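You operate a simulated robot arm through the tools that you are given. There is no shell and no other tool.

The job below is to be done with a simulated two-armed robot. You get a single attempt, and the scene is never put back.

## Task
Take the black case and put it on the teller side of counter 21. Take the grey bundle on the customer side of counter 21 and put it away on the teller side of counter 25. Take the yellow seal on the customer side of counter 21 and put it away on the top of the back desk. Put one of the ticket holders from the customer side of counter 21 on the red tray. Put one of the red coin rolls from the customer side of counter 21 on the purple bundle there. Switch the counter twenty-one keypad switch off. Put the yellow bundle on the left end of the front desk away in the long grey tray. Put the withdrawal holder that says "590" from the left end of the front desk on the green slip there. The order is free. Set down upright: ticket holder, withdrawal holder.

The check looks at the end state, three seconds after you hand in, the way a careful person would. Anything else that was tipped, shoved, dropped, spilled or broken makes it a failure. Lids that push on must go on centred and level and be pressed home; caps that screw on are set level and turned clockwise until they are tight.

## Robot
Two 7-joint arms with two-finger parallel grippers on one trunk, on a base that moves. Base frame: it is fixed to the floor where the robot stands at the start and does not move with it; the origin is under the middle of the robot, x ahead of it, y to its left, z up. Readings come in m, degrees, newtons and seconds.
The left shoulder is at the start at [0.11, 0.169, 1.486], the right one opposite. With the tool pointing down near the work surface each hand reaches from about 0.38 to 0.72 m from the robot's upright axis, wherever it stands, measured 20 degrees to its own side. Places, roughly: black case (16x7x4 cm) [1, -3.2, 0.8]; counter twenty-one keypad switch [0.3, -4.3, 0.8]; grey bundle [1, -3.5, 0.75]; long grey tray (71x19 cm) [-5, -3.16, 0.76]; purple bundle [0.75, -4, 0.75]; red coin roll [0.75, -4.25, 0.75]; red tray [0.5, -4.25, 0.75]; slip [-2.25, -1, 0.75]; teller side of counter 21 [0.2, -3.5, 0.8]; teller side of counter 25 [1.8, 1.8, 0.8]; ticket holder [0.75, -3.75, 0.75]; top of the back desk [-3.9, 0.8, 0.8]; withdrawal holder [-2, -0.25, 0.75]; yellow bundle [-2.5, -1, 0.75]; yellow seal [0.75, -4, 0.75]. Payload 1.57 kg a hand.
The TCP of each hand is the grasp point between the finger pads, 0.03 m short of the fingertips. In the tool frame z runs along the fingers and y along their closing line. The gripper opens to 0.08 m. The fingers are 0.017 m wide and 0.012 m thick; the gripper's body (0.04 by 0.082 m) begins 0.08 m behind the TCP.
Orientation is that of the tool frame in the base frame, as [roll, pitch, yaw] about the fixed x, y, z axes, in that order (R = Rz(yaw) Ry(pitch) Rx(roll)). With the fingers straight down and closing along the base's y, the tool's x points along the base's -x, its y along +y and its z along -z.

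## Interface
- The arms move only by the tool jog_arm. It takes "left_plan", "right_plan" or both (then of equal length, played together; a hand with none holds still); each is a list of rows, each an object (a shift or turn left out is 0, a gripper value left out holds the last) with "rotation": the turn, a rotation vector about the tool's x, y, z in units of 120 degrees (1.0 is 120 degrees), a list of three; "translation": the shift along the tool's x, y, z in units of 150 mm (1.0 is 150 mm), a list of three; "hand": the closure in counts, from 0 (fully open) to 255 (shut). In form: [{"rotation": [wx, wy, wz], "translation": [tx, ty, tz], "hand": hand}, ...]. A call has 1 to 20 rows; each row is the pose to reach, as a shift and turn from the pose commanded when the call began, along the tool's axes at that moment. A call with a number of a shift or a turn outside -1 to 1 is refused whole. A row lasts 0.2 s, in which the tool goes at most 0.05 m and 8.6 degrees; a call with a longer step from one row to the next is refused whole, and so is a gripper value outside its range. A pose out of reach is approached as far as the arm can. The call stops where the force on the tool passes 40 N (or 10 N more than at its start, if that is more) or the arm is blocked; 0.2 s more then pass. Each finger travels about 0.072 m/s and halts on what it meets, pressing with about 30 N; the grip force reading is that of the motor and also rises with nothing between the fingers. The clock runs only during rows and for 0.2 s after the last one: add rows that repeat a pose to give the fingers time. It gives the time, the measured TCP pose, the force on the tool (base axes), the opening and the grip force at its end, in the units of the frame above (readings bear some noise), with the torque about the TCP (base axes, N m) and any sound that the robot's microphone picked up, and new pictures: "pictures" is both (left out), scene, wrist or none (wrist: the cameras of the hands that moved).
- Cameras (640 x 400 px; columns grow to the right, rows downward): "scene" is now at [0.158, 0.0111, 1.6856]; the picture's right is [0.15, -0.99, 0.00], its down [-0.70, -0.11, -0.70] and it looks along [0.69, 0.10, -0.71] (base axes); focal length 286 px, centre (320, 200). "left" rides on the left gripper at [0.072, 0.007, -0.122] in its tool frame; the picture's right is [-0.09, 1.00, 0.00], its down [-0.84, -0.08, -0.54] and it looks along [-0.54, -0.05, 0.84] (tool axes); focal length 238 px, centre (320, 200). "right" rides on the right gripper at [0.072, -0.007, -0.122] in its tool frame; the picture's right is [0.09, 1.00, 0.00], its down [-0.84, 0.08, -0.54] and it looks along [-0.54, 0.05, 0.84] (tool axes); focal length 238 px, centre (320, 200). There is no depth. A picture from a camera that has moved, and an enlarged one, comes with that camera's place and axes in the base frame and with its lens. The place of the scene camera against the robot may be out by one fixed shift of up to 0.018 m in any direction.
- slide_trunk(by): slides the trunk up (or, below 0, down) by that many m; the arms and the scene camera ride with it, the base frame stays. It gives what a move gives, with no picture.
- drive_base(legs): drives the robot by 1 to 6 legs, each [ahead, left, turn to the left] in m, m and degrees, along the robot's own axes; the way and the turn of a leg run together, so that a leg with both is an arc; at most 1.5 m and 180 degrees a leg. The arms and the cameras ride along, it lands a little off, and it stops where it bumps. It gives what a move gives, and a new picture of the scene camera.
- head_to(pan, tilt): turns the head with the scene camera to pan (to the left, within 86 degrees either way) and tilt (down, from -29 to 69), counted from straight ahead of the robot. It gives what a move gives, and a new picture of the scene camera.
- enlarge(camera, box): a new picture of the part [left, top, right, bottom] of that camera's present view, enlarged. No time passes.
- sign_off(): hands the job in; it is judged then, once.

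Nothing tells you exact positions but the pictures and the camera data. Unless the task says otherwise, let go and move clear before handing in.

The tools are called after "Call:" by a JSON object that holds its "name" and its "arguments". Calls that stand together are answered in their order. jog_arm: Moves the arms, as the interface text tells. Its arguments: {"type":"object","properties":{"left_plan":{"type":"array","items":{"type":"object","properties":{"rotation":{"type":"array","items":{"type":"number"}},"translation":{"type":"array","items":{"type":"number"}},"hand":{"type":"number"}}}},"right_plan":{"type":"array","items":{"type":"object","properties":{"rotation":{"type":"array","items":{"type":"number"}},"translation":{"type":"array","items":{"type":"number"}},"hand":{"type":"number"}}}},"pictures":{"type":"string","enum":["both","scene","wrist","none"]}},"required":[]} The other tools are called the same way: slide_trunk (by) moves the trunk up or down; drive_base (legs) drives the base; head_to (pan, tilt) turns the head that bears the scene camera; enlarge (camera, box) takes an enlarged picture of a part of a camera's view; sign_off () hands the job in.

At the start:

```text
time: 0.0
left_position: [0.6575, 0.2701, 1.1856]
left_tcp_rot: [-179.9, 0.1, -179.8]
left_force: [0.3, 0.3, -0.5]
left_torque: [0.0, 0.01, 0.0]
left_finger_gap: 0.08
left_grasp_force: 0.0
right_position: [0.6356, -0.3174, 1.039]
right_tcp_rot: [-180.0, -0.1, -180.0]
right_force: [0.1, -0.1, -0.1]
right_torque: [-0.02, -0.01, -0.03]
right_finger_gap: 0.0801
right_grasp_force: 0.1
trunk travel left (down, up): [-0.8, 0.09]
robot x, y, heading: [-0.0005, -0.0026, -0.2]
head pan, tilt (commanded): [8.6, 45.4]
```

scene: 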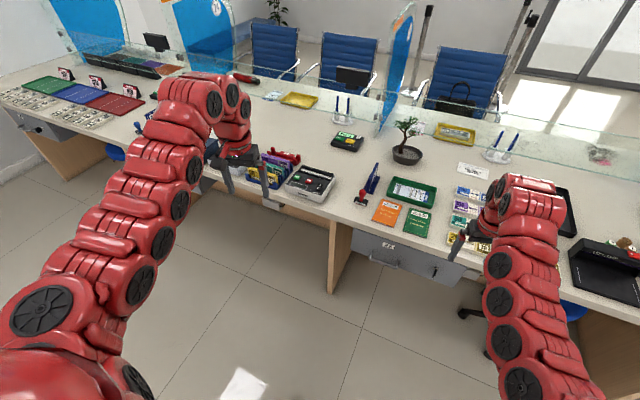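
right: 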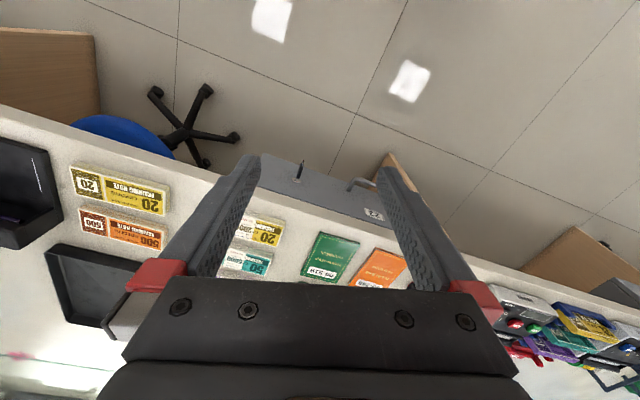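
left: 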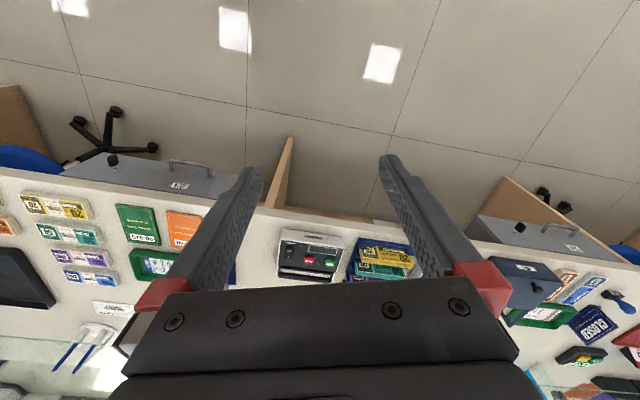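

I see a bank counter ahead of the robot with many items; the job's places are mostly off to the right (counter 21) and behind. I'll look around with the head before moving anything.

Call:
{"name": "head_to", "arguments": {"pan": -70, "tilt": 25}}

Call:
{"name": "head_to", "arguments": {"pan": -30, "tilt": 25}}

Call:
{"name": "head_to", "arguments": {"pan": 30, "tilt": 25}}

Call:
{"name": "head_to", "arguments": {"pan": 80, "tilt": 25}}

```text
time: 1.5
left_position: [0.657, 0.2713, 1.186]
left_tcp_rot: [-179.9, 0.1, -179.8]
left_force: [-0.3, -0.4, -0.1]
left_torque: [0.02, 0.0, -0.03]
left_finger_gap: 0.0798
left_grasp_force: 0.1
right_position: [0.6369, -0.3174, 1.0397]
right_tcp_rot: [180.0, 0.0, 180.0]
right_force: [-0.5, -0.2, 0.0]
right_torque: [0.01, -0.02, -0.01]
right_finger_gap: 0.08
right_grasp_force: 0.0
trunk travel left (down, up): [-0.8, 0.09]
robot x, y, heading: [0.0023, 0.0037, -0.3]
head pan, tilt (commanded): [-70.0, 25.0]
camera scene: at [0.1094, -0.0875, 1.7166], right [-0.94, -0.34, 0.0], down [-0.15, 0.4, -0.91], along [0.31, -0.85, -0.42], focal length 286 px, centre (320, 200)
```

scene: 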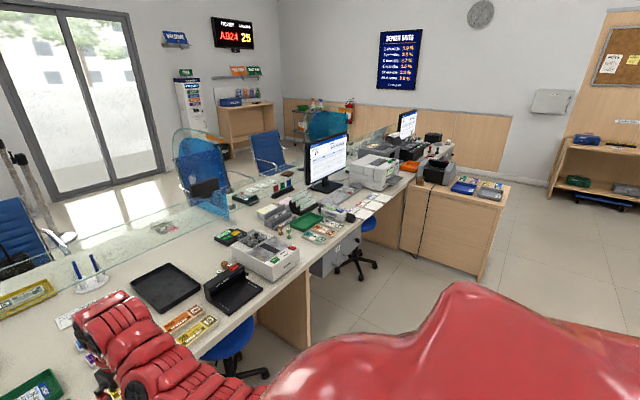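

```text
time: 2.6
left_position: [0.6578, 0.2711, 1.1852]
left_tcp_rot: [-179.9, 0.1, -179.9]
left_force: [-0.2, 0.2, 0.1]
left_torque: [-0.01, -0.03, -0.01]
left_finger_gap: 0.0803
left_grasp_force: 0.0
right_position: [0.6369, -0.3163, 1.0386]
right_tcp_rot: [-180.0, 0.0, 180.0]
right_force: [-0.2, -0.1, -0.2]
right_torque: [0.02, 0.01, 0.03]
right_finger_gap: 0.0802
right_grasp_force: 0.1
trunk travel left (down, up): [-0.8, 0.09]
robot x, y, heading: [-0.0002, -0.0011, 0.1]
head pan, tilt (commanded): [-30.0, 25.0]
camera scene: at [0.1576, -0.0472, 1.7167], right [-0.5, -0.87, 0.0], down [-0.37, 0.21, -0.91], along [0.78, -0.45, -0.42], focal length 286 px, centre (320, 200)
```

scene: 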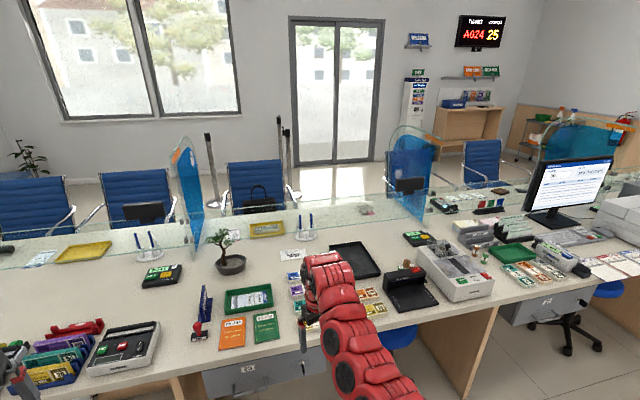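

```text
time: 3.9
left_position: [0.6569, 0.2717, 1.1864]
left_tcp_rot: [-179.9, 0.0, -179.9]
left_force: [0.6, -0.1, 0.1]
left_torque: [0.01, 0.0, 0.0]
left_finger_gap: 0.0798
left_grasp_force: 0.1
right_position: [0.6367, -0.3173, 1.0385]
right_tcp_rot: [-179.9, 0.0, -179.9]
right_force: [0.2, 0.7, 0.5]
right_torque: [-0.01, 0.0, -0.01]
right_finger_gap: 0.0799
right_grasp_force: 0.1
trunk travel left (down, up): [-0.8, 0.09]
robot x, y, heading: [-0.0035, -0.0021, 0.0]
head pan, tilt (commanded): [30.0, 25.0]
camera scene: at [0.1577, 0.045, 1.7167], right [0.5, -0.87, 0.0], down [-0.37, -0.21, -0.91], along [0.79, 0.45, -0.42], focal length 286 px, centre (320, 200)
```

scene: 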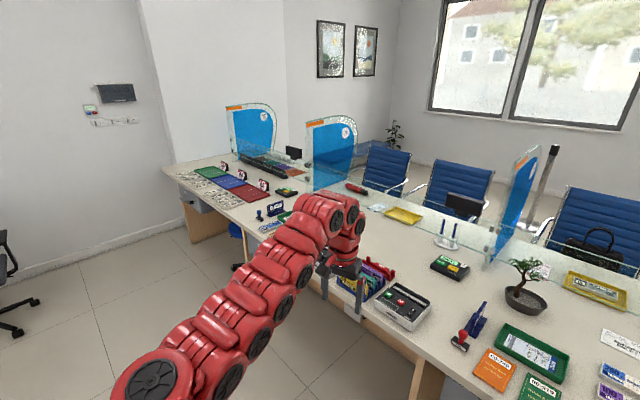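

```text
time: 5.1
left_position: [0.6581, 0.2718, 1.1854]
left_tcp_rot: [-179.9, 0.1, -179.9]
left_force: [-0.4, -0.3, -0.4]
left_torque: [0.0, 0.0, -0.02]
left_finger_gap: 0.0796
left_grasp_force: 0.0
right_position: [0.6368, -0.3164, 1.0386]
right_tcp_rot: [-180.0, -0.1, -180.0]
right_force: [0.2, 0.1, 0.0]
right_torque: [0.02, -0.03, -0.02]
right_finger_gap: 0.0801
right_grasp_force: 0.1
trunk travel left (down, up): [-0.8, 0.09]
robot x, y, heading: [-0.001, 0.0022, 0.1]
head pan, tilt (commanded): [80.0, 25.0]
camera scene: at [0.094, 0.0897, 1.7167], right [0.98, -0.17, 0.0], down [-0.07, -0.42, -0.91], along [0.16, 0.89, -0.42], focal length 286 px, centre (320, 200)
```

scene: 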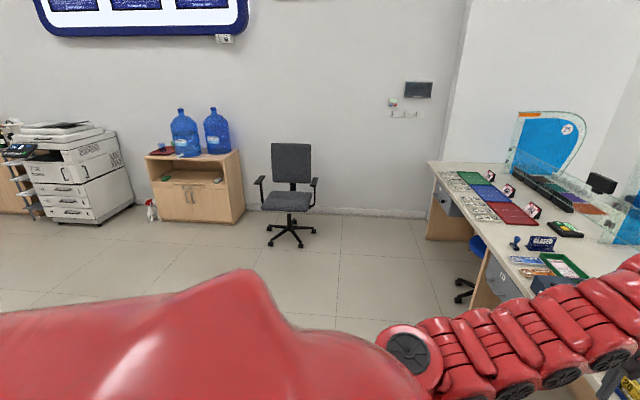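

The counter line runs tilted from counter 25 (ahead-left) to counter 21 (far right), with a glass strip between teller and customer sides. I still need to see what is behind me, so I'll turn in place and look.

Call:
{"name": "head_to", "arguments": {"pan": 0, "tilt": 20}}

Call:
{"name": "drive_base", "arguments": {"legs": [[0, 0, 120]]}}

Call:
{"name": "drive_base", "arguments": {"legs": [[0, 0, 60]]}}

Call:
{"name": "drive_base", "arguments": {"legs": [[0, 0, 60]]}}

```text
time: 6.6
left_position: [0.6574, 0.2712, 1.1861]
left_tcp_rot: [-179.8, -0.1, 180.0]
left_force: [-0.2, -0.5, 0.5]
left_torque: [0.01, -0.02, -0.02]
left_finger_gap: 0.0798
left_grasp_force: 0.3
right_position: [0.6371, -0.3171, 1.0392]
right_tcp_rot: [-180.0, 0.1, 180.0]
right_force: [0.3, 0.1, 0.4]
right_torque: [-0.01, 0.0, -0.03]
right_finger_gap: 0.0798
right_grasp_force: 0.0
trunk travel left (down, up): [-0.8, 0.09]
robot x, y, heading: [-0.0014, 0.0003, 0.2]
head pan, tilt (commanded): [0.0, 20.0]
camera scene: at [0.171, -0.0009, 1.7247], right [0.0, -1.0, 0.0], down [-0.34, 0.0, -0.94], along [0.94, 0.0, -0.34], focal length 286 px, centre (320, 200)
```

scene: 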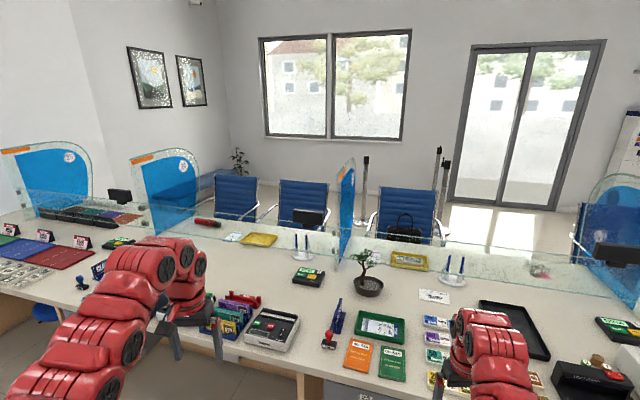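

```text
time: 12.0
left_position: [-0.5624, 0.4336, 1.1873]
left_tcp_rot: [-179.9, 0.0, -60.0]
left_force: [0.0, 0.6, -0.5]
left_torque: [0.02, 0.01, 0.0]
left_finger_gap: 0.08
left_grasp_force: 0.0
right_position: [-0.0424, 0.7109, 1.0382]
right_tcp_rot: [-179.9, 0.0, -60.1]
right_force: [0.4, -0.2, 0.3]
right_torque: [0.02, 0.01, -0.04]
right_finger_gap: 0.08
right_grasp_force: 0.0
trunk travel left (down, up): [-0.8, 0.09]
robot x, y, heading: [0.0035, 0.0041, 120.0]
head pan, tilt (commanded): [0.0, 20.0]
camera scene: at [-0.089, 0.1494, 1.7247], right [0.87, 0.5, 0.0], down [0.17, -0.3, -0.94], along [-0.47, 0.81, -0.34], focal length 286 px, centre (320, 200)
```

scene: 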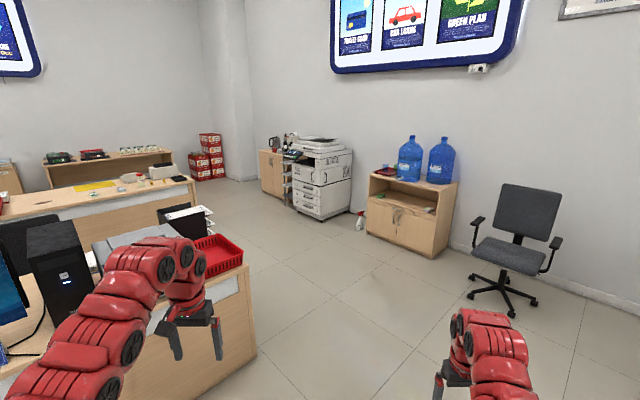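

```text
time: 15.1
left_position: [-0.6555, -0.2778, 1.1866]
left_tcp_rot: [-180.0, 0.0, 0.5]
left_force: [-0.3, 0.5, 0.2]
left_torque: [0.02, 0.01, -0.02]
left_finger_gap: 0.0797
left_grasp_force: 0.1
right_position: [-0.6393, 0.3123, 1.0397]
right_tcp_rot: [-180.0, 0.0, 0.4]
right_force: [0.1, 0.3, -0.3]
right_torque: [0.01, -0.02, 0.02]
right_finger_gap: 0.08
right_grasp_force: 0.1
trunk travel left (down, up): [-0.8, 0.09]
robot x, y, heading: [0.0002, 0.0014, -179.4]
head pan, tilt (commanded): [0.0, 20.0]
camera scene: at [-0.176, -0.0024, 1.7247], right [-0.01, 1.0, 0.0], down [0.34, 0.0, -0.94], along [-0.94, -0.01, -0.34], focal length 286 px, centre (320, 200)
```

scene: 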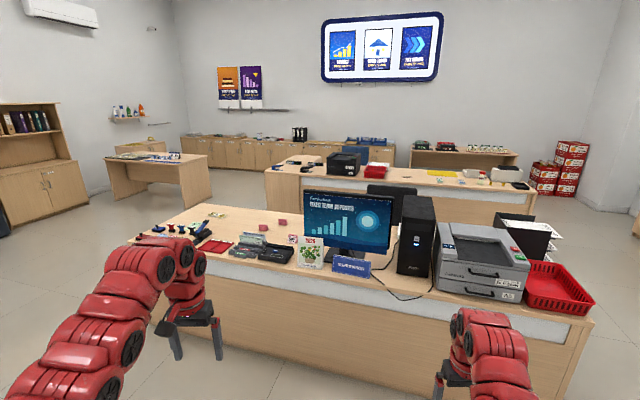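

```text
time: 18.1
left_position: [-0.0895, -0.7052, 1.1852]
left_tcp_rot: [-179.8, 0.0, 60.5]
left_force: [-0.5, -1.4, 0.3]
left_torque: [0.02, 0.0, 0.02]
left_finger_gap: 0.0801
left_grasp_force: 0.1
right_position: [-0.59, -0.3975, 1.0392]
right_tcp_rot: [180.0, 0.0, 60.5]
right_force: [0.0, 0.1, 0.0]
right_torque: [-0.02, 0.02, 0.05]
right_finger_gap: 0.0801
right_grasp_force: 0.1
trunk travel left (down, up): [-0.8, 0.09]
robot x, y, heading: [0.0045, 0.003, -119.4]
head pan, tilt (commanded): [0.0, 20.0]
camera scene: at [-0.0881, -0.1518, 1.7247], right [-0.87, 0.49, 0.0], down [0.17, 0.3, -0.94], along [-0.46, -0.82, -0.34], focal length 286 px, centre (320, 200)
```

scene: 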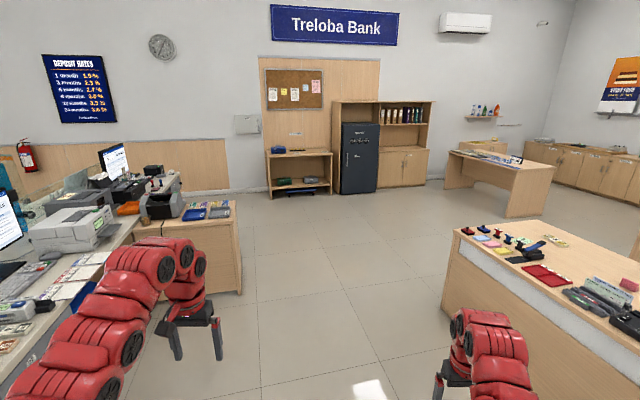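

Behind is a front desk (its left end near [-2.2,-1]), a back desk beyond it, and further desks. I'll drive along the aisle toward counter 21 for a closer look.

Call:
{"name": "drive_base", "arguments": {"legs": [[1.5, 0, 0], [0.6, 0, 40]]}}

Call:
{"name": "head_to", "arguments": {"pan": 40, "tilt": 25}}

```text
time: 28.5
left_position: [-0.4316, -2.4688, 1.1858]
left_tcp_rot: [-179.9, 0.1, 101.2]
left_force: [-0.7, 0.2, -0.4]
left_torque: [0.0, -0.01, -0.02]
left_finger_gap: 0.0798
left_grasp_force: 0.1
right_position: [-1.0143, -2.5644, 1.0389]
right_tcp_rot: [-179.9, -0.1, 101.2]
right_force: [0.4, -0.7, 0.1]
right_torque: [0.01, 0.02, -0.02]
right_finger_gap: 0.08
right_grasp_force: 0.1
trunk travel left (down, up): [-0.8, 0.09]
robot x, y, heading: [-0.8256, -1.8771, -79.0]
head pan, tilt (commanded): [0.0, 20.0]
camera scene: at [-0.795, -2.0487, 1.7248], right [-0.98, -0.19, 0.0], down [-0.07, 0.34, -0.94], along [0.18, -0.92, -0.34], focal length 286 px, centre (320, 200)
```

scene: 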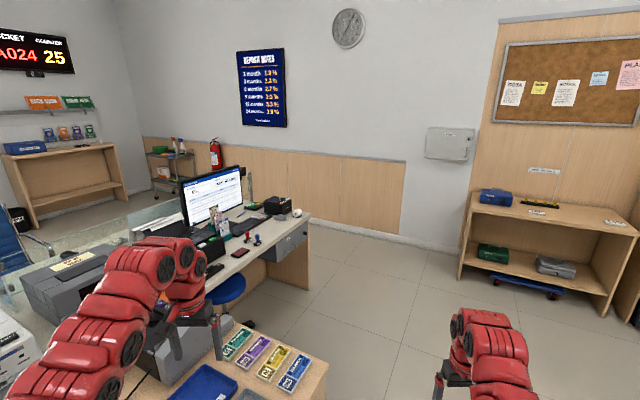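

```text
time: 29.6
left_position: [-0.4323, -2.4702, 1.185]
left_tcp_rot: [-179.9, 0.0, 101.3]
left_force: [0.1, 0.5, 0.5]
left_torque: [-0.03, -0.01, 0.01]
left_finger_gap: 0.0805
left_grasp_force: 0.0
right_position: [-1.0138, -2.5654, 1.0389]
right_tcp_rot: [179.9, 0.0, 101.2]
right_force: [0.2, -0.8, 0.0]
right_torque: [0.0, 0.0, -0.03]
right_finger_gap: 0.0799
right_grasp_force: 0.1
trunk travel left (down, up): [-0.8, 0.09]
robot x, y, heading: [-0.8257, -1.8761, -78.8]
head pan, tilt (commanded): [40.0, 25.0]
camera scene: at [-0.7413, -2.0155, 1.7167], right [-0.63, -0.78, 0.0], down [-0.33, 0.26, -0.91], along [0.71, -0.57, -0.42], focal length 286 px, centre (320, 200)
```

scene: 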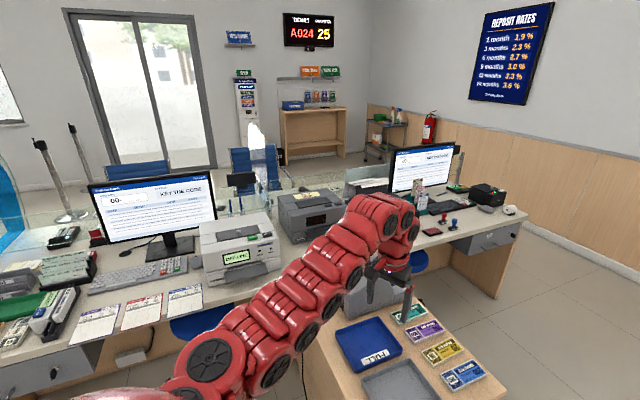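

Counter 21 is the last segment with the monitor, and there is an aisle about 1.2 m wide between its end and the far wall. I'll sidestep clear of the side desk and drive on to its end.

Call:
{"name": "drive_base", "arguments": {"legs": [[0, -0.45, 0], [1.5, 0, 0], [0.2, 0, 50]]}}

Call:
{"name": "head_to", "arguments": {"pan": 20, "tilt": 35}}

```text
time: 41.6
left_position: [-0.1578, -3.6855, 1.1862]
left_tcp_rot: [-179.9, 0.0, 150.8]
left_force: [-0.3, 0.6, -0.7]
left_torque: [0.0, 0.0, -0.01]
left_finger_gap: 0.08
left_grasp_force: 0.0
right_position: [-0.4629, -4.1894, 1.0392]
right_tcp_rot: [179.9, 0.0, 150.8]
right_force: [-0.3, -0.4, 0.3]
right_torque: [0.01, 0.01, -0.02]
right_finger_gap: 0.0799
right_grasp_force: 0.1
trunk travel left (down, up): [-0.8, 0.09]
robot x, y, heading: [-0.8659, -3.5986, -29.4]
head pan, tilt (commanded): [40.0, 25.0]
camera scene: at [-0.7068, -3.6251, 1.7167], right [0.19, -0.98, 0.0], down [-0.42, -0.08, -0.91], along [0.89, 0.17, -0.42], focal length 286 px, centre (320, 200)
```

scene: 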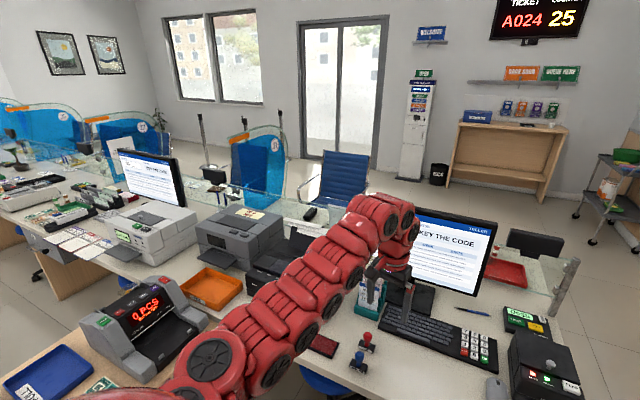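

```text
time: 42.4
left_position: [-0.1586, -3.6846, 1.1852]
left_tcp_rot: [-179.8, 0.0, 150.8]
left_force: [-0.1, 1.1, -0.9]
left_torque: [-0.03, 0.02, -0.01]
left_finger_gap: 0.08
left_grasp_force: 0.0
right_position: [-0.4631, -4.1908, 1.0388]
right_tcp_rot: [-179.9, -0.1, 150.8]
right_force: [-0.4, 0.0, -0.7]
right_torque: [-0.04, -0.01, 0.01]
right_finger_gap: 0.08
right_grasp_force: 0.1
trunk travel left (down, up): [-0.8, 0.09]
robot x, y, heading: [-0.8636, -3.6031, -29.2]
head pan, tilt (commanded): [20.0, 35.0]
camera scene: at [-0.71, -3.6564, 1.7009], right [-0.16, -0.99, 0.0], down [-0.57, 0.09, -0.82], along [0.81, -0.13, -0.57], focal length 286 px, centre (320, 200)
```

scene: 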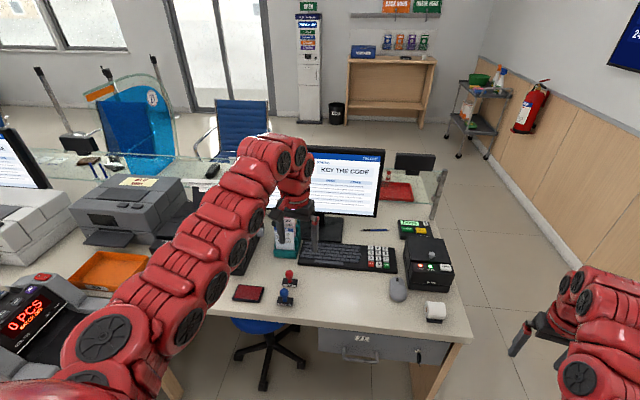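

Counter 21 is right ahead, with a monitor, keyboard and a few black devices. I'll enlarge to identify the keypad and the free space on the teller side.

Call:
{"name": "enlarge", "arguments": {"camera": "scene", "box": [300, 140, 480, 340]}}

Call:
{"name": "enlarge", "arguments": {"camera": "scene", "box": [180, 120, 460, 330]}}

```text
2.00 times, centred on (390, 240) of scene
camera zoom: at [-0.71, -3.6564, 1.7009], right [-0.16, -0.99, 0.0], down [-0.57, 0.09, -0.82], along [0.81, -0.13, -0.57], focal length 573 px, centre (180, 120)
```

zoom: 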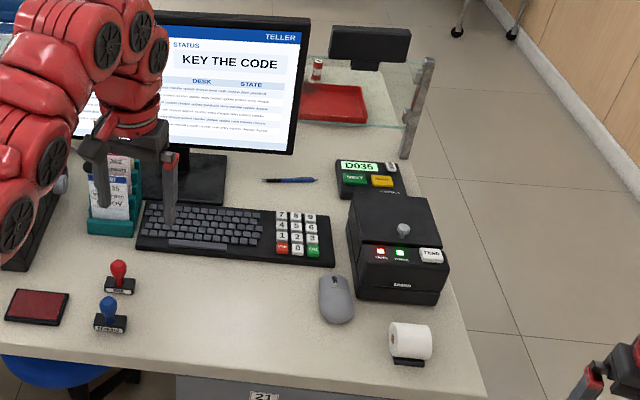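

```text
1.90 times, centred on (320, 225) of scene
camera zoom: at [-0.71, -3.6564, 1.7009], right [-0.16, -0.99, 0.0], down [-0.57, 0.09, -0.82], along [0.81, -0.13, -0.57], focal length 545 px, centre (320, 152)
```

zoom: 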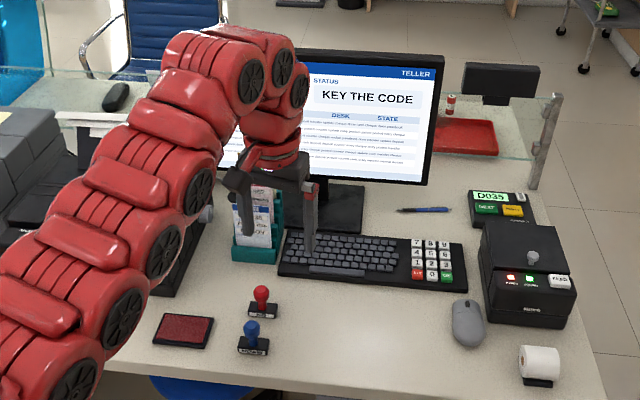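

The device showing "D035" with green/yellow buttons and a white rocker is the keypad; the customer shelf is beyond the glass. I'll drive around the counter's end to the customer side.

Call:
{"name": "drive_base", "arguments": {"legs": [[-0.1, 0, 12.2], [0, -1.2, 0], [1.5, 0, 0], [1.0, 0, 0]]}}

Call:
{"name": "head_to", "arguments": {"pan": 80, "tilt": 30}}

```text
time: 61.0
left_position: [1.7817, -5.3838, 1.1856]
left_tcp_rot: [180.0, 0.0, 162.8]
left_force: [1.0, 0.0, -0.3]
left_torque: [-0.01, 0.0, -0.01]
left_finger_gap: 0.08
left_grasp_force: 0.0
right_position: [1.5884, -5.94, 1.0397]
right_tcp_rot: [180.0, 0.0, 162.7]
right_force: [-0.2, 0.8, -1.1]
right_torque: [-0.01, 0.02, 0.01]
right_finger_gap: 0.0801
right_grasp_force: 0.1
trunk travel left (down, up): [-0.8, 0.09]
robot x, y, heading: [1.078, -5.4481, -17.0]
head pan, tilt (commanded): [20.0, 35.0]
camera scene: at [1.2356, -5.4682, 1.7009], right [0.05, -1.0, 0.0], down [-0.57, -0.03, -0.82], along [0.82, 0.04, -0.57], focal length 286 px, centre (320, 200)
```

scene: 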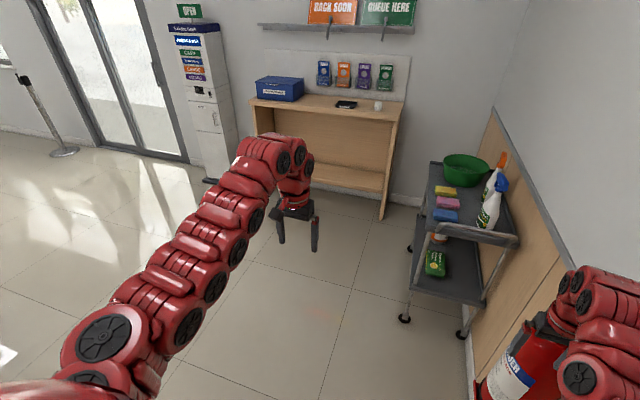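

```text
time: 62.3
left_position: [1.7823, -5.3828, 1.1861]
left_tcp_rot: [-179.9, 0.0, 162.9]
left_force: [0.4, -0.6, -0.1]
left_torque: [-0.01, -0.02, 0.0]
left_finger_gap: 0.0802
left_grasp_force: 0.1
right_position: [1.5885, -5.94, 1.0382]
right_tcp_rot: [180.0, 0.0, 162.7]
right_force: [-0.5, 0.4, 1.0]
right_torque: [0.02, 0.01, -0.01]
right_finger_gap: 0.0799
right_grasp_force: 0.0
trunk travel left (down, up): [-0.8, 0.09]
robot x, y, heading: [1.0725, -5.4481, -17.1]
head pan, tilt (commanded): [80.0, 30.0]
camera scene: at [1.1896, -5.3922, 1.7087], right [0.89, -0.46, 0.0], down [-0.23, -0.44, -0.87], along [0.4, 0.77, -0.5], focal length 286 px, centre (320, 200)
```

scene: 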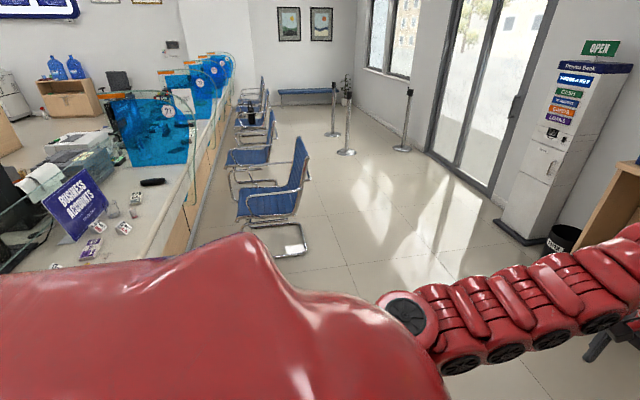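

I'm past the counter's end on the customer side; the customer shelf has a sign and items, with chairs further along. I'll turn to face the counter.

Call:
{"name": "drive_base", "arguments": {"legs": [[0, 0.1, 150]]}}

Call:
{"name": "head_to", "arguments": {"pan": -20, "tilt": 35}}

```text
time: 68.9
left_position: [0.3708, -5.0986, 1.186]
left_tcp_rot: [-179.9, 0.0, -48.1]
left_force: [0.4, -0.3, 0.6]
left_torque: [-0.02, 0.01, 0.02]
left_finger_gap: 0.0802
left_grasp_force: 0.2
right_position: [0.8212, -4.7218, 1.039]
right_tcp_rot: [-180.0, 0.0, -48.1]
right_force: [-1.1, 0.5, 0.7]
right_torque: [-0.01, -0.01, 0.01]
right_finger_gap: 0.0801
right_grasp_force: 0.0
trunk travel left (down, up): [-0.8, 0.09]
robot x, y, heading: [1.0089, -5.4071, 132.2]
head pan, tilt (commanded): [80.0, 30.0]
cut short: leg 1
camera scene: at [0.878, -5.3964, 1.7087], right [-0.53, 0.85, 0.0], down [0.42, 0.26, -0.87], along [-0.74, -0.46, -0.5], focal length 286 px, centre (320, 200)
```

scene: 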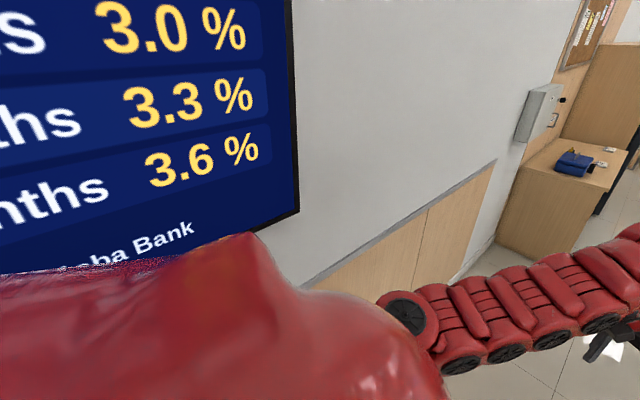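

```text
time: 70.6
left_position: [0.3708, -5.0988, 1.1847]
left_tcp_rot: [-179.9, 0.1, -48.2]
left_force: [0.4, 0.1, 0.0]
left_torque: [-0.03, -0.01, -0.03]
left_finger_gap: 0.08
left_grasp_force: 0.0
right_position: [0.8217, -4.7214, 1.0386]
right_tcp_rot: [180.0, 0.0, -48.2]
right_force: [0.1, 0.0, 0.5]
right_torque: [-0.03, -0.05, 0.0]
right_finger_gap: 0.0801
right_grasp_force: 0.0
trunk travel left (down, up): [-0.8, 0.09]
robot x, y, heading: [1.0103, -5.4072, 132.0]
head pan, tilt (commanded): [-20.0, 35.0]
camera scene: at [0.9218, -5.2669, 1.7009], right [0.93, 0.37, 0.0], down [0.21, -0.53, -0.82], along [-0.31, 0.76, -0.57], focal length 286 px, centre (320, 200)
```

scene: 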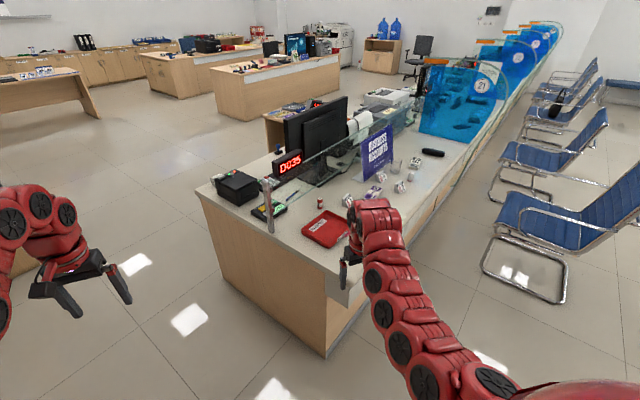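

I now see counter 21's customer shelf from its end: keypad "D035", red tray, sign, bundles and holders. Let me enlarge it.

Call:
{"name": "enlarge", "arguments": {"camera": "scene", "box": [200, 90, 480, 280]}}

Call:
{"name": "enlarge", "arguments": {"camera": "scene", "box": [300, 130, 460, 240]}}

```text
2.11 times, centred on (340, 185) of scene
camera zoom: at [0.9218, -5.2669, 1.7009], right [0.93, 0.37, 0.0], down [0.21, -0.53, -0.82], along [-0.31, 0.76, -0.57], focal length 603 px, centre (278, 232)
```

zoom: 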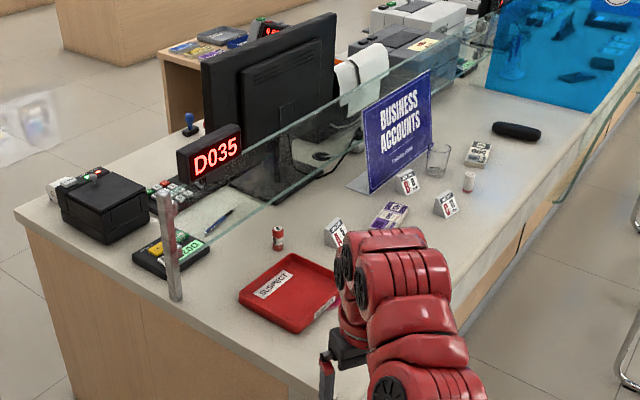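

```text
3.64 times, centred on (380, 185) of scene
camera zoom: at [0.9218, -5.2669, 1.7009], right [0.93, 0.37, 0.0], down [0.21, -0.53, -0.82], along [-0.31, 0.76, -0.57], focal length 1041 px, centre (102, 254)
```

zoom: 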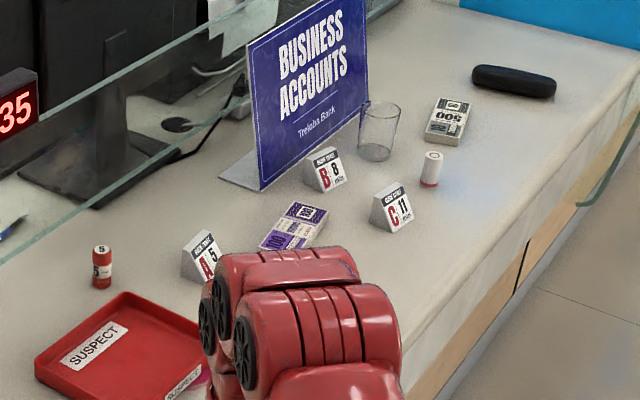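

The customer side shows A5/B8/C11 ticket holders, a purple bundle, a grey "500" bundle, red coin rolls, a red "SUSPECT" tray and the black case. I'll slide along the counter to face this shelf.

Call:
{"name": "drive_base", "arguments": {"legs": [[0.6, -1.0, 0], [0, 0, 31]]}}

Call:
{"name": "head_to", "arguments": {"pan": 0, "tilt": 50}}

```text
time: 78.1
left_position: [0.6507, -4.3697, 1.1867]
left_tcp_rot: [-179.9, 0.0, -16.9]
left_force: [0.0, 0.3, 0.2]
left_torque: [0.0, 0.02, 0.02]
left_finger_gap: 0.0798
left_grasp_force: 0.0
right_position: [0.841, -3.8151, 1.0386]
right_tcp_rot: [-179.9, 0.0, -16.9]
right_force: [-0.5, -0.3, -0.6]
right_torque: [0.01, 0.03, -0.01]
right_finger_gap: 0.0801
right_grasp_force: 0.1
trunk travel left (down, up): [-0.8, 0.09]
robot x, y, heading: [1.3591, -4.2991, 163.2]
head pan, tilt (commanded): [-20.0, 35.0]
camera scene: at [1.2085, -4.2272, 1.7009], right [0.6, 0.8, 0.0], down [0.46, -0.34, -0.82], along [-0.66, 0.49, -0.57], focal length 286 px, centre (320, 200)
```

scene: 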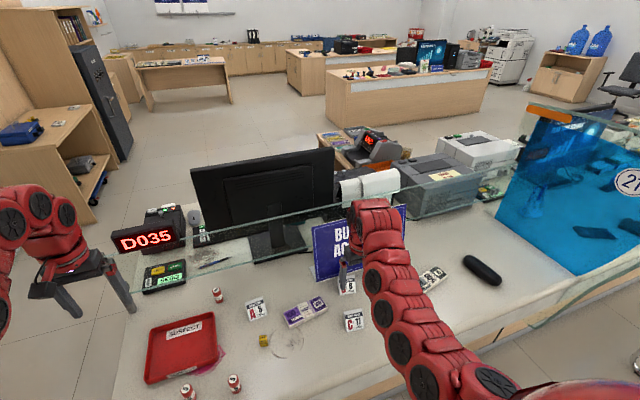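

```text
time: 78.9
left_position: [0.6507, -4.3718, 1.1855]
left_tcp_rot: [-179.9, 0.1, -16.9]
left_force: [0.2, -0.4, -0.7]
left_torque: [0.03, 0.01, -0.02]
left_finger_gap: 0.0799
left_grasp_force: 0.1
right_position: [0.8416, -3.8135, 1.0395]
right_tcp_rot: [180.0, 0.0, -16.9]
right_force: [0.9, 0.0, -0.2]
right_torque: [-0.01, 0.04, 0.01]
right_finger_gap: 0.0799
right_grasp_force: 0.1
trunk travel left (down, up): [-0.8, 0.09]
robot x, y, heading: [1.3605, -4.3052, 163.3]
head pan, tilt (commanded): [0.0, 50.0]
camera scene: at [1.2052, -4.2577, 1.6792], right [0.29, 0.96, 0.0], down [0.73, -0.22, -0.64], along [-0.62, 0.19, -0.77], focal length 286 px, centre (320, 200)
```

scene: 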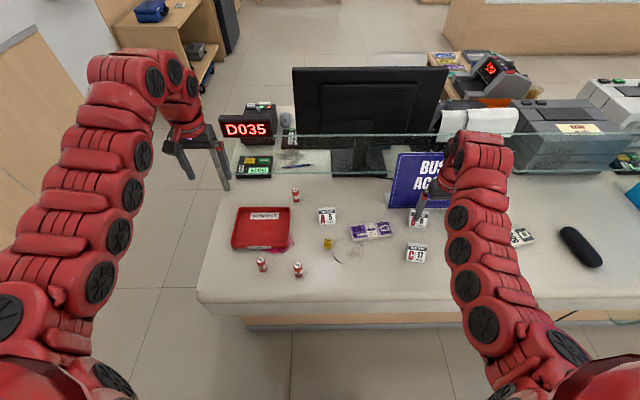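

I'm now squarely facing the customer shelf. Enlarging for precise positions.

Call:
{"name": "enlarge", "arguments": {"camera": "scene", "box": [220, 170, 450, 310]}}

Call:
{"name": "enlarge", "arguments": {"camera": "scene", "box": [400, 150, 640, 300]}}

Call:
{"name": "enlarge", "arguments": {"camera": "left", "box": [0, 0, 640, 400]}}

Call:
{"name": "enlarge", "arguments": {"camera": "right", "box": [0, 0, 640, 400]}}

```text
2.78 times, centred on (335, 240) of scene
camera zoom: at [1.2052, -4.2577, 1.6792], right [0.29, 0.96, 0.0], down [0.73, -0.22, -0.64], along [-0.62, 0.19, -0.77], focal length 797 px, centre (278, 89)
```

zoom: 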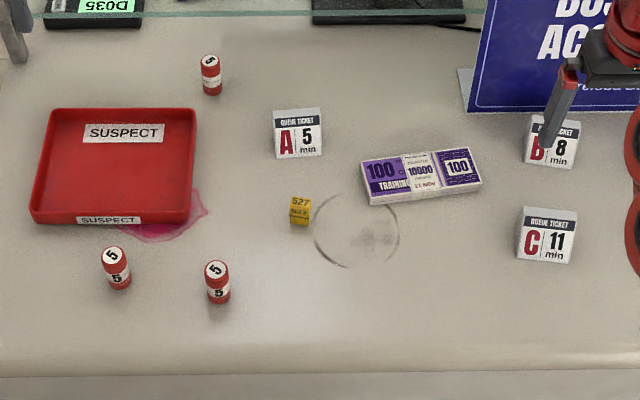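

```text
2.67 times, centred on (520, 225) of scene
camera zoom: at [1.2052, -4.2577, 1.6792], right [0.29, 0.96, 0.0], down [0.73, -0.22, -0.64], along [-0.62, 0.19, -0.77], focal length 764 px, centre (-213, 133)
```

zoom: 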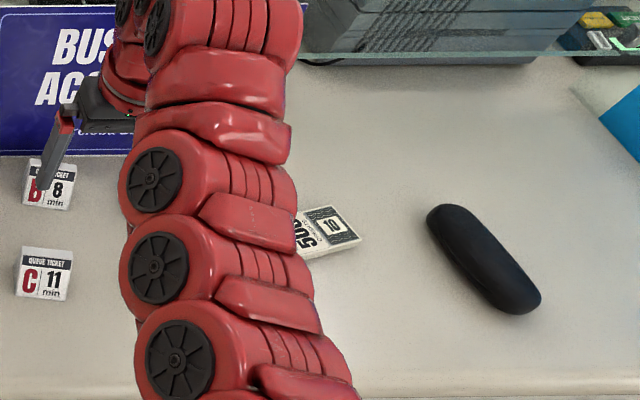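

```text
1.00 times, centred on (320, 200) of left (not enlarged: the box is as wide or as high as the picture)
camera zoom: at [0.7183, -4.3971, 1.3072], right [-0.38, -0.93, 0.0], down [-0.78, 0.32, 0.54], along [-0.5, 0.21, -0.84], focal length 238 px, centre (320, 200)
```

zoom: 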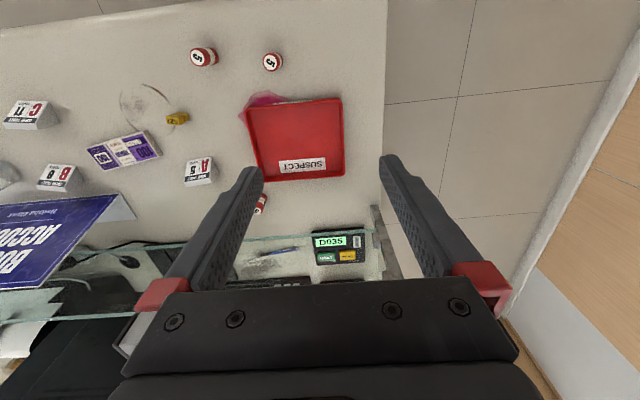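

```text
1.00 times, centred on (320, 200) of right (not enlarged: the box is as wide or as high as the picture)
camera zoom: at [0.9122, -3.8288, 1.1619], right [-0.2, -0.98, 0.0], down [-0.82, 0.17, 0.54], along [-0.53, 0.11, -0.84], focal length 238 px, centre (320, 200)
```

zoom: 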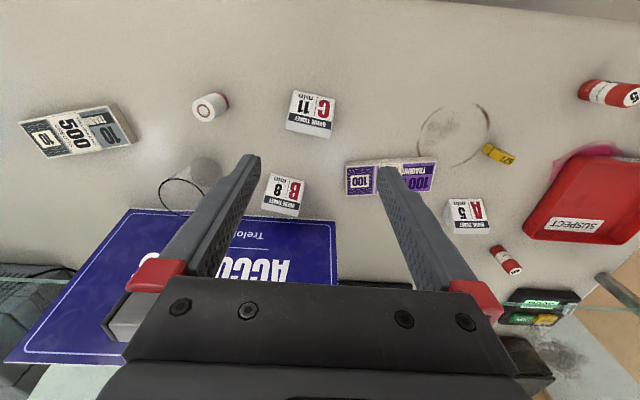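

I see the yellow "527" seal, rolls, purple bundle and A5/B8/C11 holders in front of me; the far items need more reach. I'll retract and raise the hands, lower the trunk and come a little closer.

Call:
{"name": "jog_arm", "arguments": {"right_plan": [{"translation": [0.13, 0, -0.25]}, {"translation": [0.27, 0, -0.5]}, {"translation": [0.4, 0, -0.75]}, {"translation": [0.53, 0, -1.0]}], "left_plan": [{"translation": [0.13, 0, -0.17]}, {"translation": [0.27, 0, -0.33]}, {"translation": [0.4, 0, -0.5]}, {"translation": [0.53, 0, -0.67]}], "pictures": "none"}}

Call:
{"name": "slide_trunk", "arguments": {"by": -0.25}}

Call:
{"name": "drive_base", "arguments": {"legs": [[0.12, 0, 0]]}}

Call:
{"name": "enlarge", "arguments": {"camera": "right", "box": [0, 0, 640, 400]}}

Call:
{"name": "enlarge", "arguments": {"camera": "left", "box": [0, 0, 640, 400]}}

```text
time: 79.9
left_position: [0.6886, -4.385, 1.2237]
left_tcp_rot: [-179.9, 0.1, -16.9]
left_force: [-0.2, -0.8, 0.2]
left_torque: [-0.02, -0.04, -0.01]
left_finger_gap: 0.0798
left_grasp_force: 0.1
left hand out of reach, approached as far as the arm can: row 2, 3, 4
right_position: [0.8502, -3.7999, 1.093]
right_tcp_rot: [-179.4, -0.4, -15.9]
right_force: [-0.4, -0.1, 0.6]
right_torque: [0.06, -0.05, 0.04]
right_finger_gap: 0.0801
right_grasp_force: 0.0
right hand out of reach, approached as far as the arm can: row 1, 2, 3, 4
trunk travel left (down, up): [-0.8, 0.09]
robot x, y, heading: [1.358, -4.3018, 163.0]
head pan, tilt (commanded): [0.0, 50.0]
```

```text
time: 82.5
left_position: [0.688, -4.3855, 0.9723]
left_tcp_rot: [-179.7, 0.1, -16.9]
left_force: [-0.5, 0.0, -0.3]
left_torque: [-0.01, 0.0, 0.0]
left_finger_gap: 0.0797
left_grasp_force: 0.2
right_position: [0.8493, -3.7994, 0.8433]
right_tcp_rot: [-179.4, -0.2, -15.8]
right_force: [0.5, -0.2, -1.1]
right_torque: [0.0, 0.03, 0.0]
right_finger_gap: 0.0799
right_grasp_force: 0.0
trunk travel left (down, up): [-0.55, 0.34]
robot x, y, heading: [1.3595, -4.3004, 163.0]
head pan, tilt (commanded): [0.0, 50.0]
```

```text
time: 83.7
left_position: [0.5735, -4.3505, 0.9734]
left_tcp_rot: [-179.8, 0.0, -16.8]
left_force: [-0.3, 0.5, -0.4]
left_torque: [-0.02, 0.0, 0.03]
left_finger_gap: 0.0799
left_grasp_force: 0.0
right_position: [0.7322, -3.7655, 0.8427]
right_tcp_rot: [-179.4, -0.2, -15.9]
right_force: [0.5, 0.8, 0.4]
right_torque: [0.01, -0.01, 0.01]
right_finger_gap: 0.0801
right_grasp_force: 0.0
trunk travel left (down, up): [-0.55, 0.34]
robot x, y, heading: [1.2412, -4.2626, 163.0]
head pan, tilt (commanded): [0.0, 50.0]
camera scene: at [1.0898, -4.2229, 1.4291], right [0.29, 0.96, 0.0], down [0.73, -0.22, -0.64], along [-0.61, 0.19, -0.77], focal length 286 px, centre (320, 200)
```

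scene: 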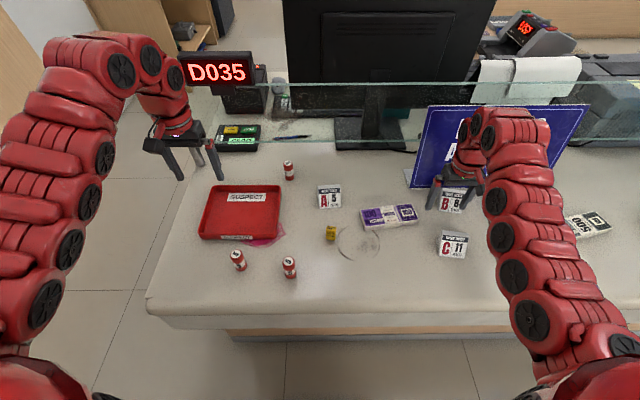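

```text
1.00 times, centred on (320, 200) of right (not enlarged: the box is as wide or as high as the picture)
camera zoom: at [0.8037, -3.7796, 0.9659], right [-0.18, -0.98, -0.01], down [-0.83, 0.15, 0.54], along [-0.53, 0.11, -0.84], focal length 238 px, centre (320, 200)
```

zoom: 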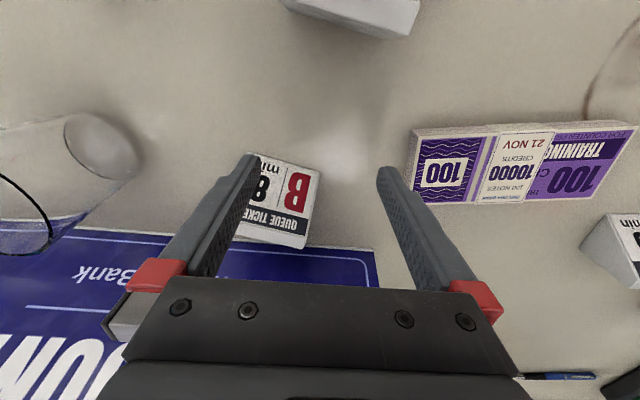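

```text
1.00 times, centred on (320, 200) of left (not enlarged: the box is as wide or as high as the picture)
camera zoom: at [0.6405, -4.3761, 1.094], right [-0.38, -0.93, 0.0], down [-0.78, 0.32, 0.54], along [-0.5, 0.21, -0.84], focal length 238 px, centre (320, 200)
```

zoom: 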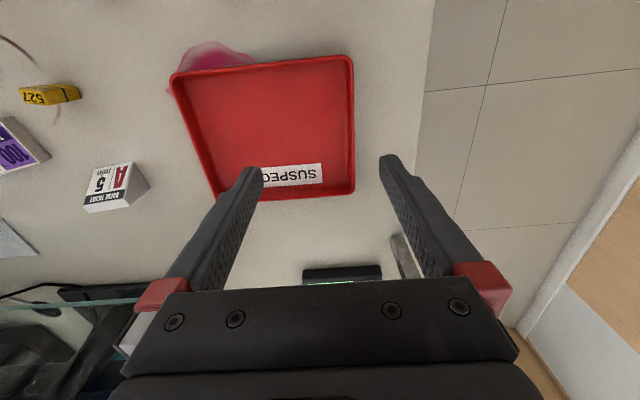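

The hands came lower than intended because the raise hit the arm's limit; the right hand now hovers near holder B8. I'll lift the right hand with small steps and check the response.

Call:
{"name": "jog_arm", "arguments": {"right_plan": [{"translation": [0, 0, -0.3]}, {"translation": [0, 0, -0.6]}], "pictures": "wrist"}}

```text
time: 84.3
left_position: [0.5725, -4.3492, 0.973]
left_tcp_rot: [-179.8, 0.0, -16.8]
left_force: [0.5, -0.4, 0.1]
left_torque: [0.03, 0.0, -0.02]
left_finger_gap: 0.08
left_grasp_force: 0.0
right_position: [0.7321, -3.766, 0.9316]
right_tcp_rot: [-179.5, -0.3, -16.1]
right_force: [0.7, -1.2, 0.0]
right_torque: [0.01, 0.01, 0.0]
right_finger_gap: 0.0796
right_grasp_force: 0.1
trunk travel left (down, up): [-0.55, 0.34]
robot x, y, heading: [1.2451, -4.2674, 163.0]
head pan, tilt (commanded): [0.0, 50.0]
camera right: at [0.8034, -3.7809, 1.0555], right [-0.19, -0.98, -0.01], down [-0.83, 0.15, 0.54], along [-0.53, 0.11, -0.84], focal length 238 px, centre (320, 200)
```

right: 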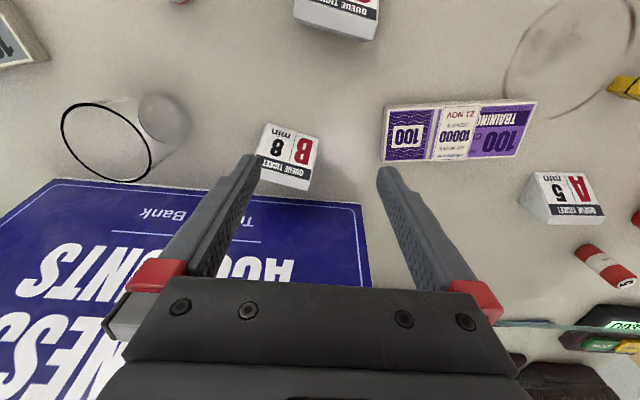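

The shift works from the actual pose. Now I'll bring the right hand over to the front-row coin roll (near [0.78,-4.20]) and move the left hand out of the way.

Call:
{"name": "jog_arm", "arguments": {"right_plan": [{"translation": [0.15, 0.25, 0]}, {"translation": [0.3, 0.5, 0]}, {"translation": [0.45, 0.75, 0]}, {"translation": [0.6, 1.0, 0]}], "left_plan": [{"translation": [0, 0.2, -0.1]}, {"translation": [0, 0.4, -0.2]}, {"translation": [0, 0.6, -0.3]}, {"translation": [0, 0.8, -0.4]}], "pictures": "none"}}

Call:
{"name": "jog_arm", "arguments": {"right_plan": [{"translation": [0.1, 0.25, 0]}, {"translation": [0.2, 0.5, 0]}, {"translation": [0.3, 0.75, 0]}, {"translation": [0.4, 1.0, 0]}], "pictures": "both"}}

```text
time: 85.3
left_position: [0.5203, -4.4677, 0.996]
left_tcp_rot: [-179.8, 0.1, -16.8]
left_force: [-0.1, -0.2, 0.0]
left_torque: [-0.02, -0.02, -0.01]
left_finger_gap: 0.0804
left_grasp_force: 0.0
left hand out of reach, approached as far as the arm can: row 1, 2, 3, 4
right_position: [0.7399, -3.7982, 0.9329]
right_tcp_rot: [-179.3, -0.2, -15.9]
right_force: [-0.4, -0.2, 0.1]
right_torque: [-0.07, 0.02, -0.04]
right_finger_gap: 0.0801
right_grasp_force: 0.2
right hand out of reach, approached as far as the arm can: row 1, 2, 3, 4
trunk travel left (down, up): [-0.55, 0.34]
robot x, y, heading: [1.245, -4.2676, 163.1]
head pan, tilt (commanded): [0.0, 50.0]
```

```text
time: 86.3
left_position: [0.5214, -4.4671, 0.9985]
left_tcp_rot: [-179.9, 0.2, -16.9]
left_force: [0.4, -0.3, 1.2]
left_torque: [-0.03, 0.04, -0.01]
left_finger_gap: 0.0799
left_grasp_force: 0.0
right_position: [0.6904, -3.8721, 0.8824]
right_tcp_rot: [-179.3, -0.1, -16.0]
right_force: [-0.1, 0.4, 0.3]
right_torque: [-0.02, 0.0, 0.01]
right_finger_gap: 0.08
right_grasp_force: 0.0
right hand out of reach, approached as far as the arm can: row 1, 2, 3, 4
trunk travel left (down, up): [-0.55, 0.34]
robot x, y, heading: [1.2408, -4.2691, 162.9]
head pan, tilt (commanded): [0.0, 50.0]
camera scene: at [1.0912, -4.2227, 1.4293], right [0.29, 0.96, 0.0], down [0.73, -0.22, -0.64], along [-0.62, 0.19, -0.77], focal length 286 px, centre (320, 200)
camera right: at [0.76, -3.8864, 1.006], right [-0.19, -0.98, -0.01], down [-0.83, 0.15, 0.54], along [-0.53, 0.11, -0.84], focal length 238 px, centre (320, 200)
```

scene: 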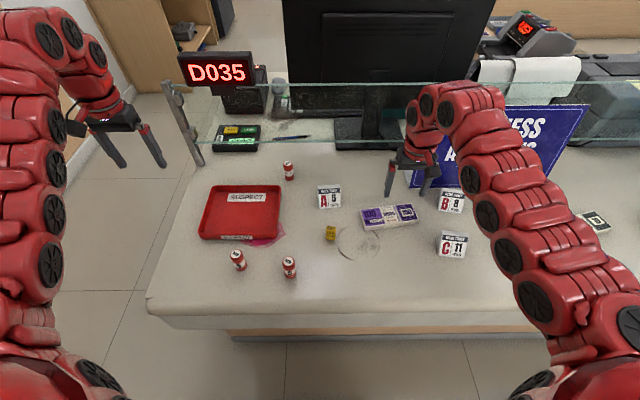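
right: 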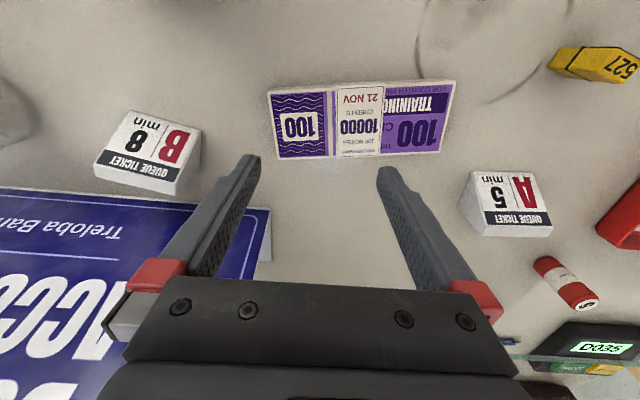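

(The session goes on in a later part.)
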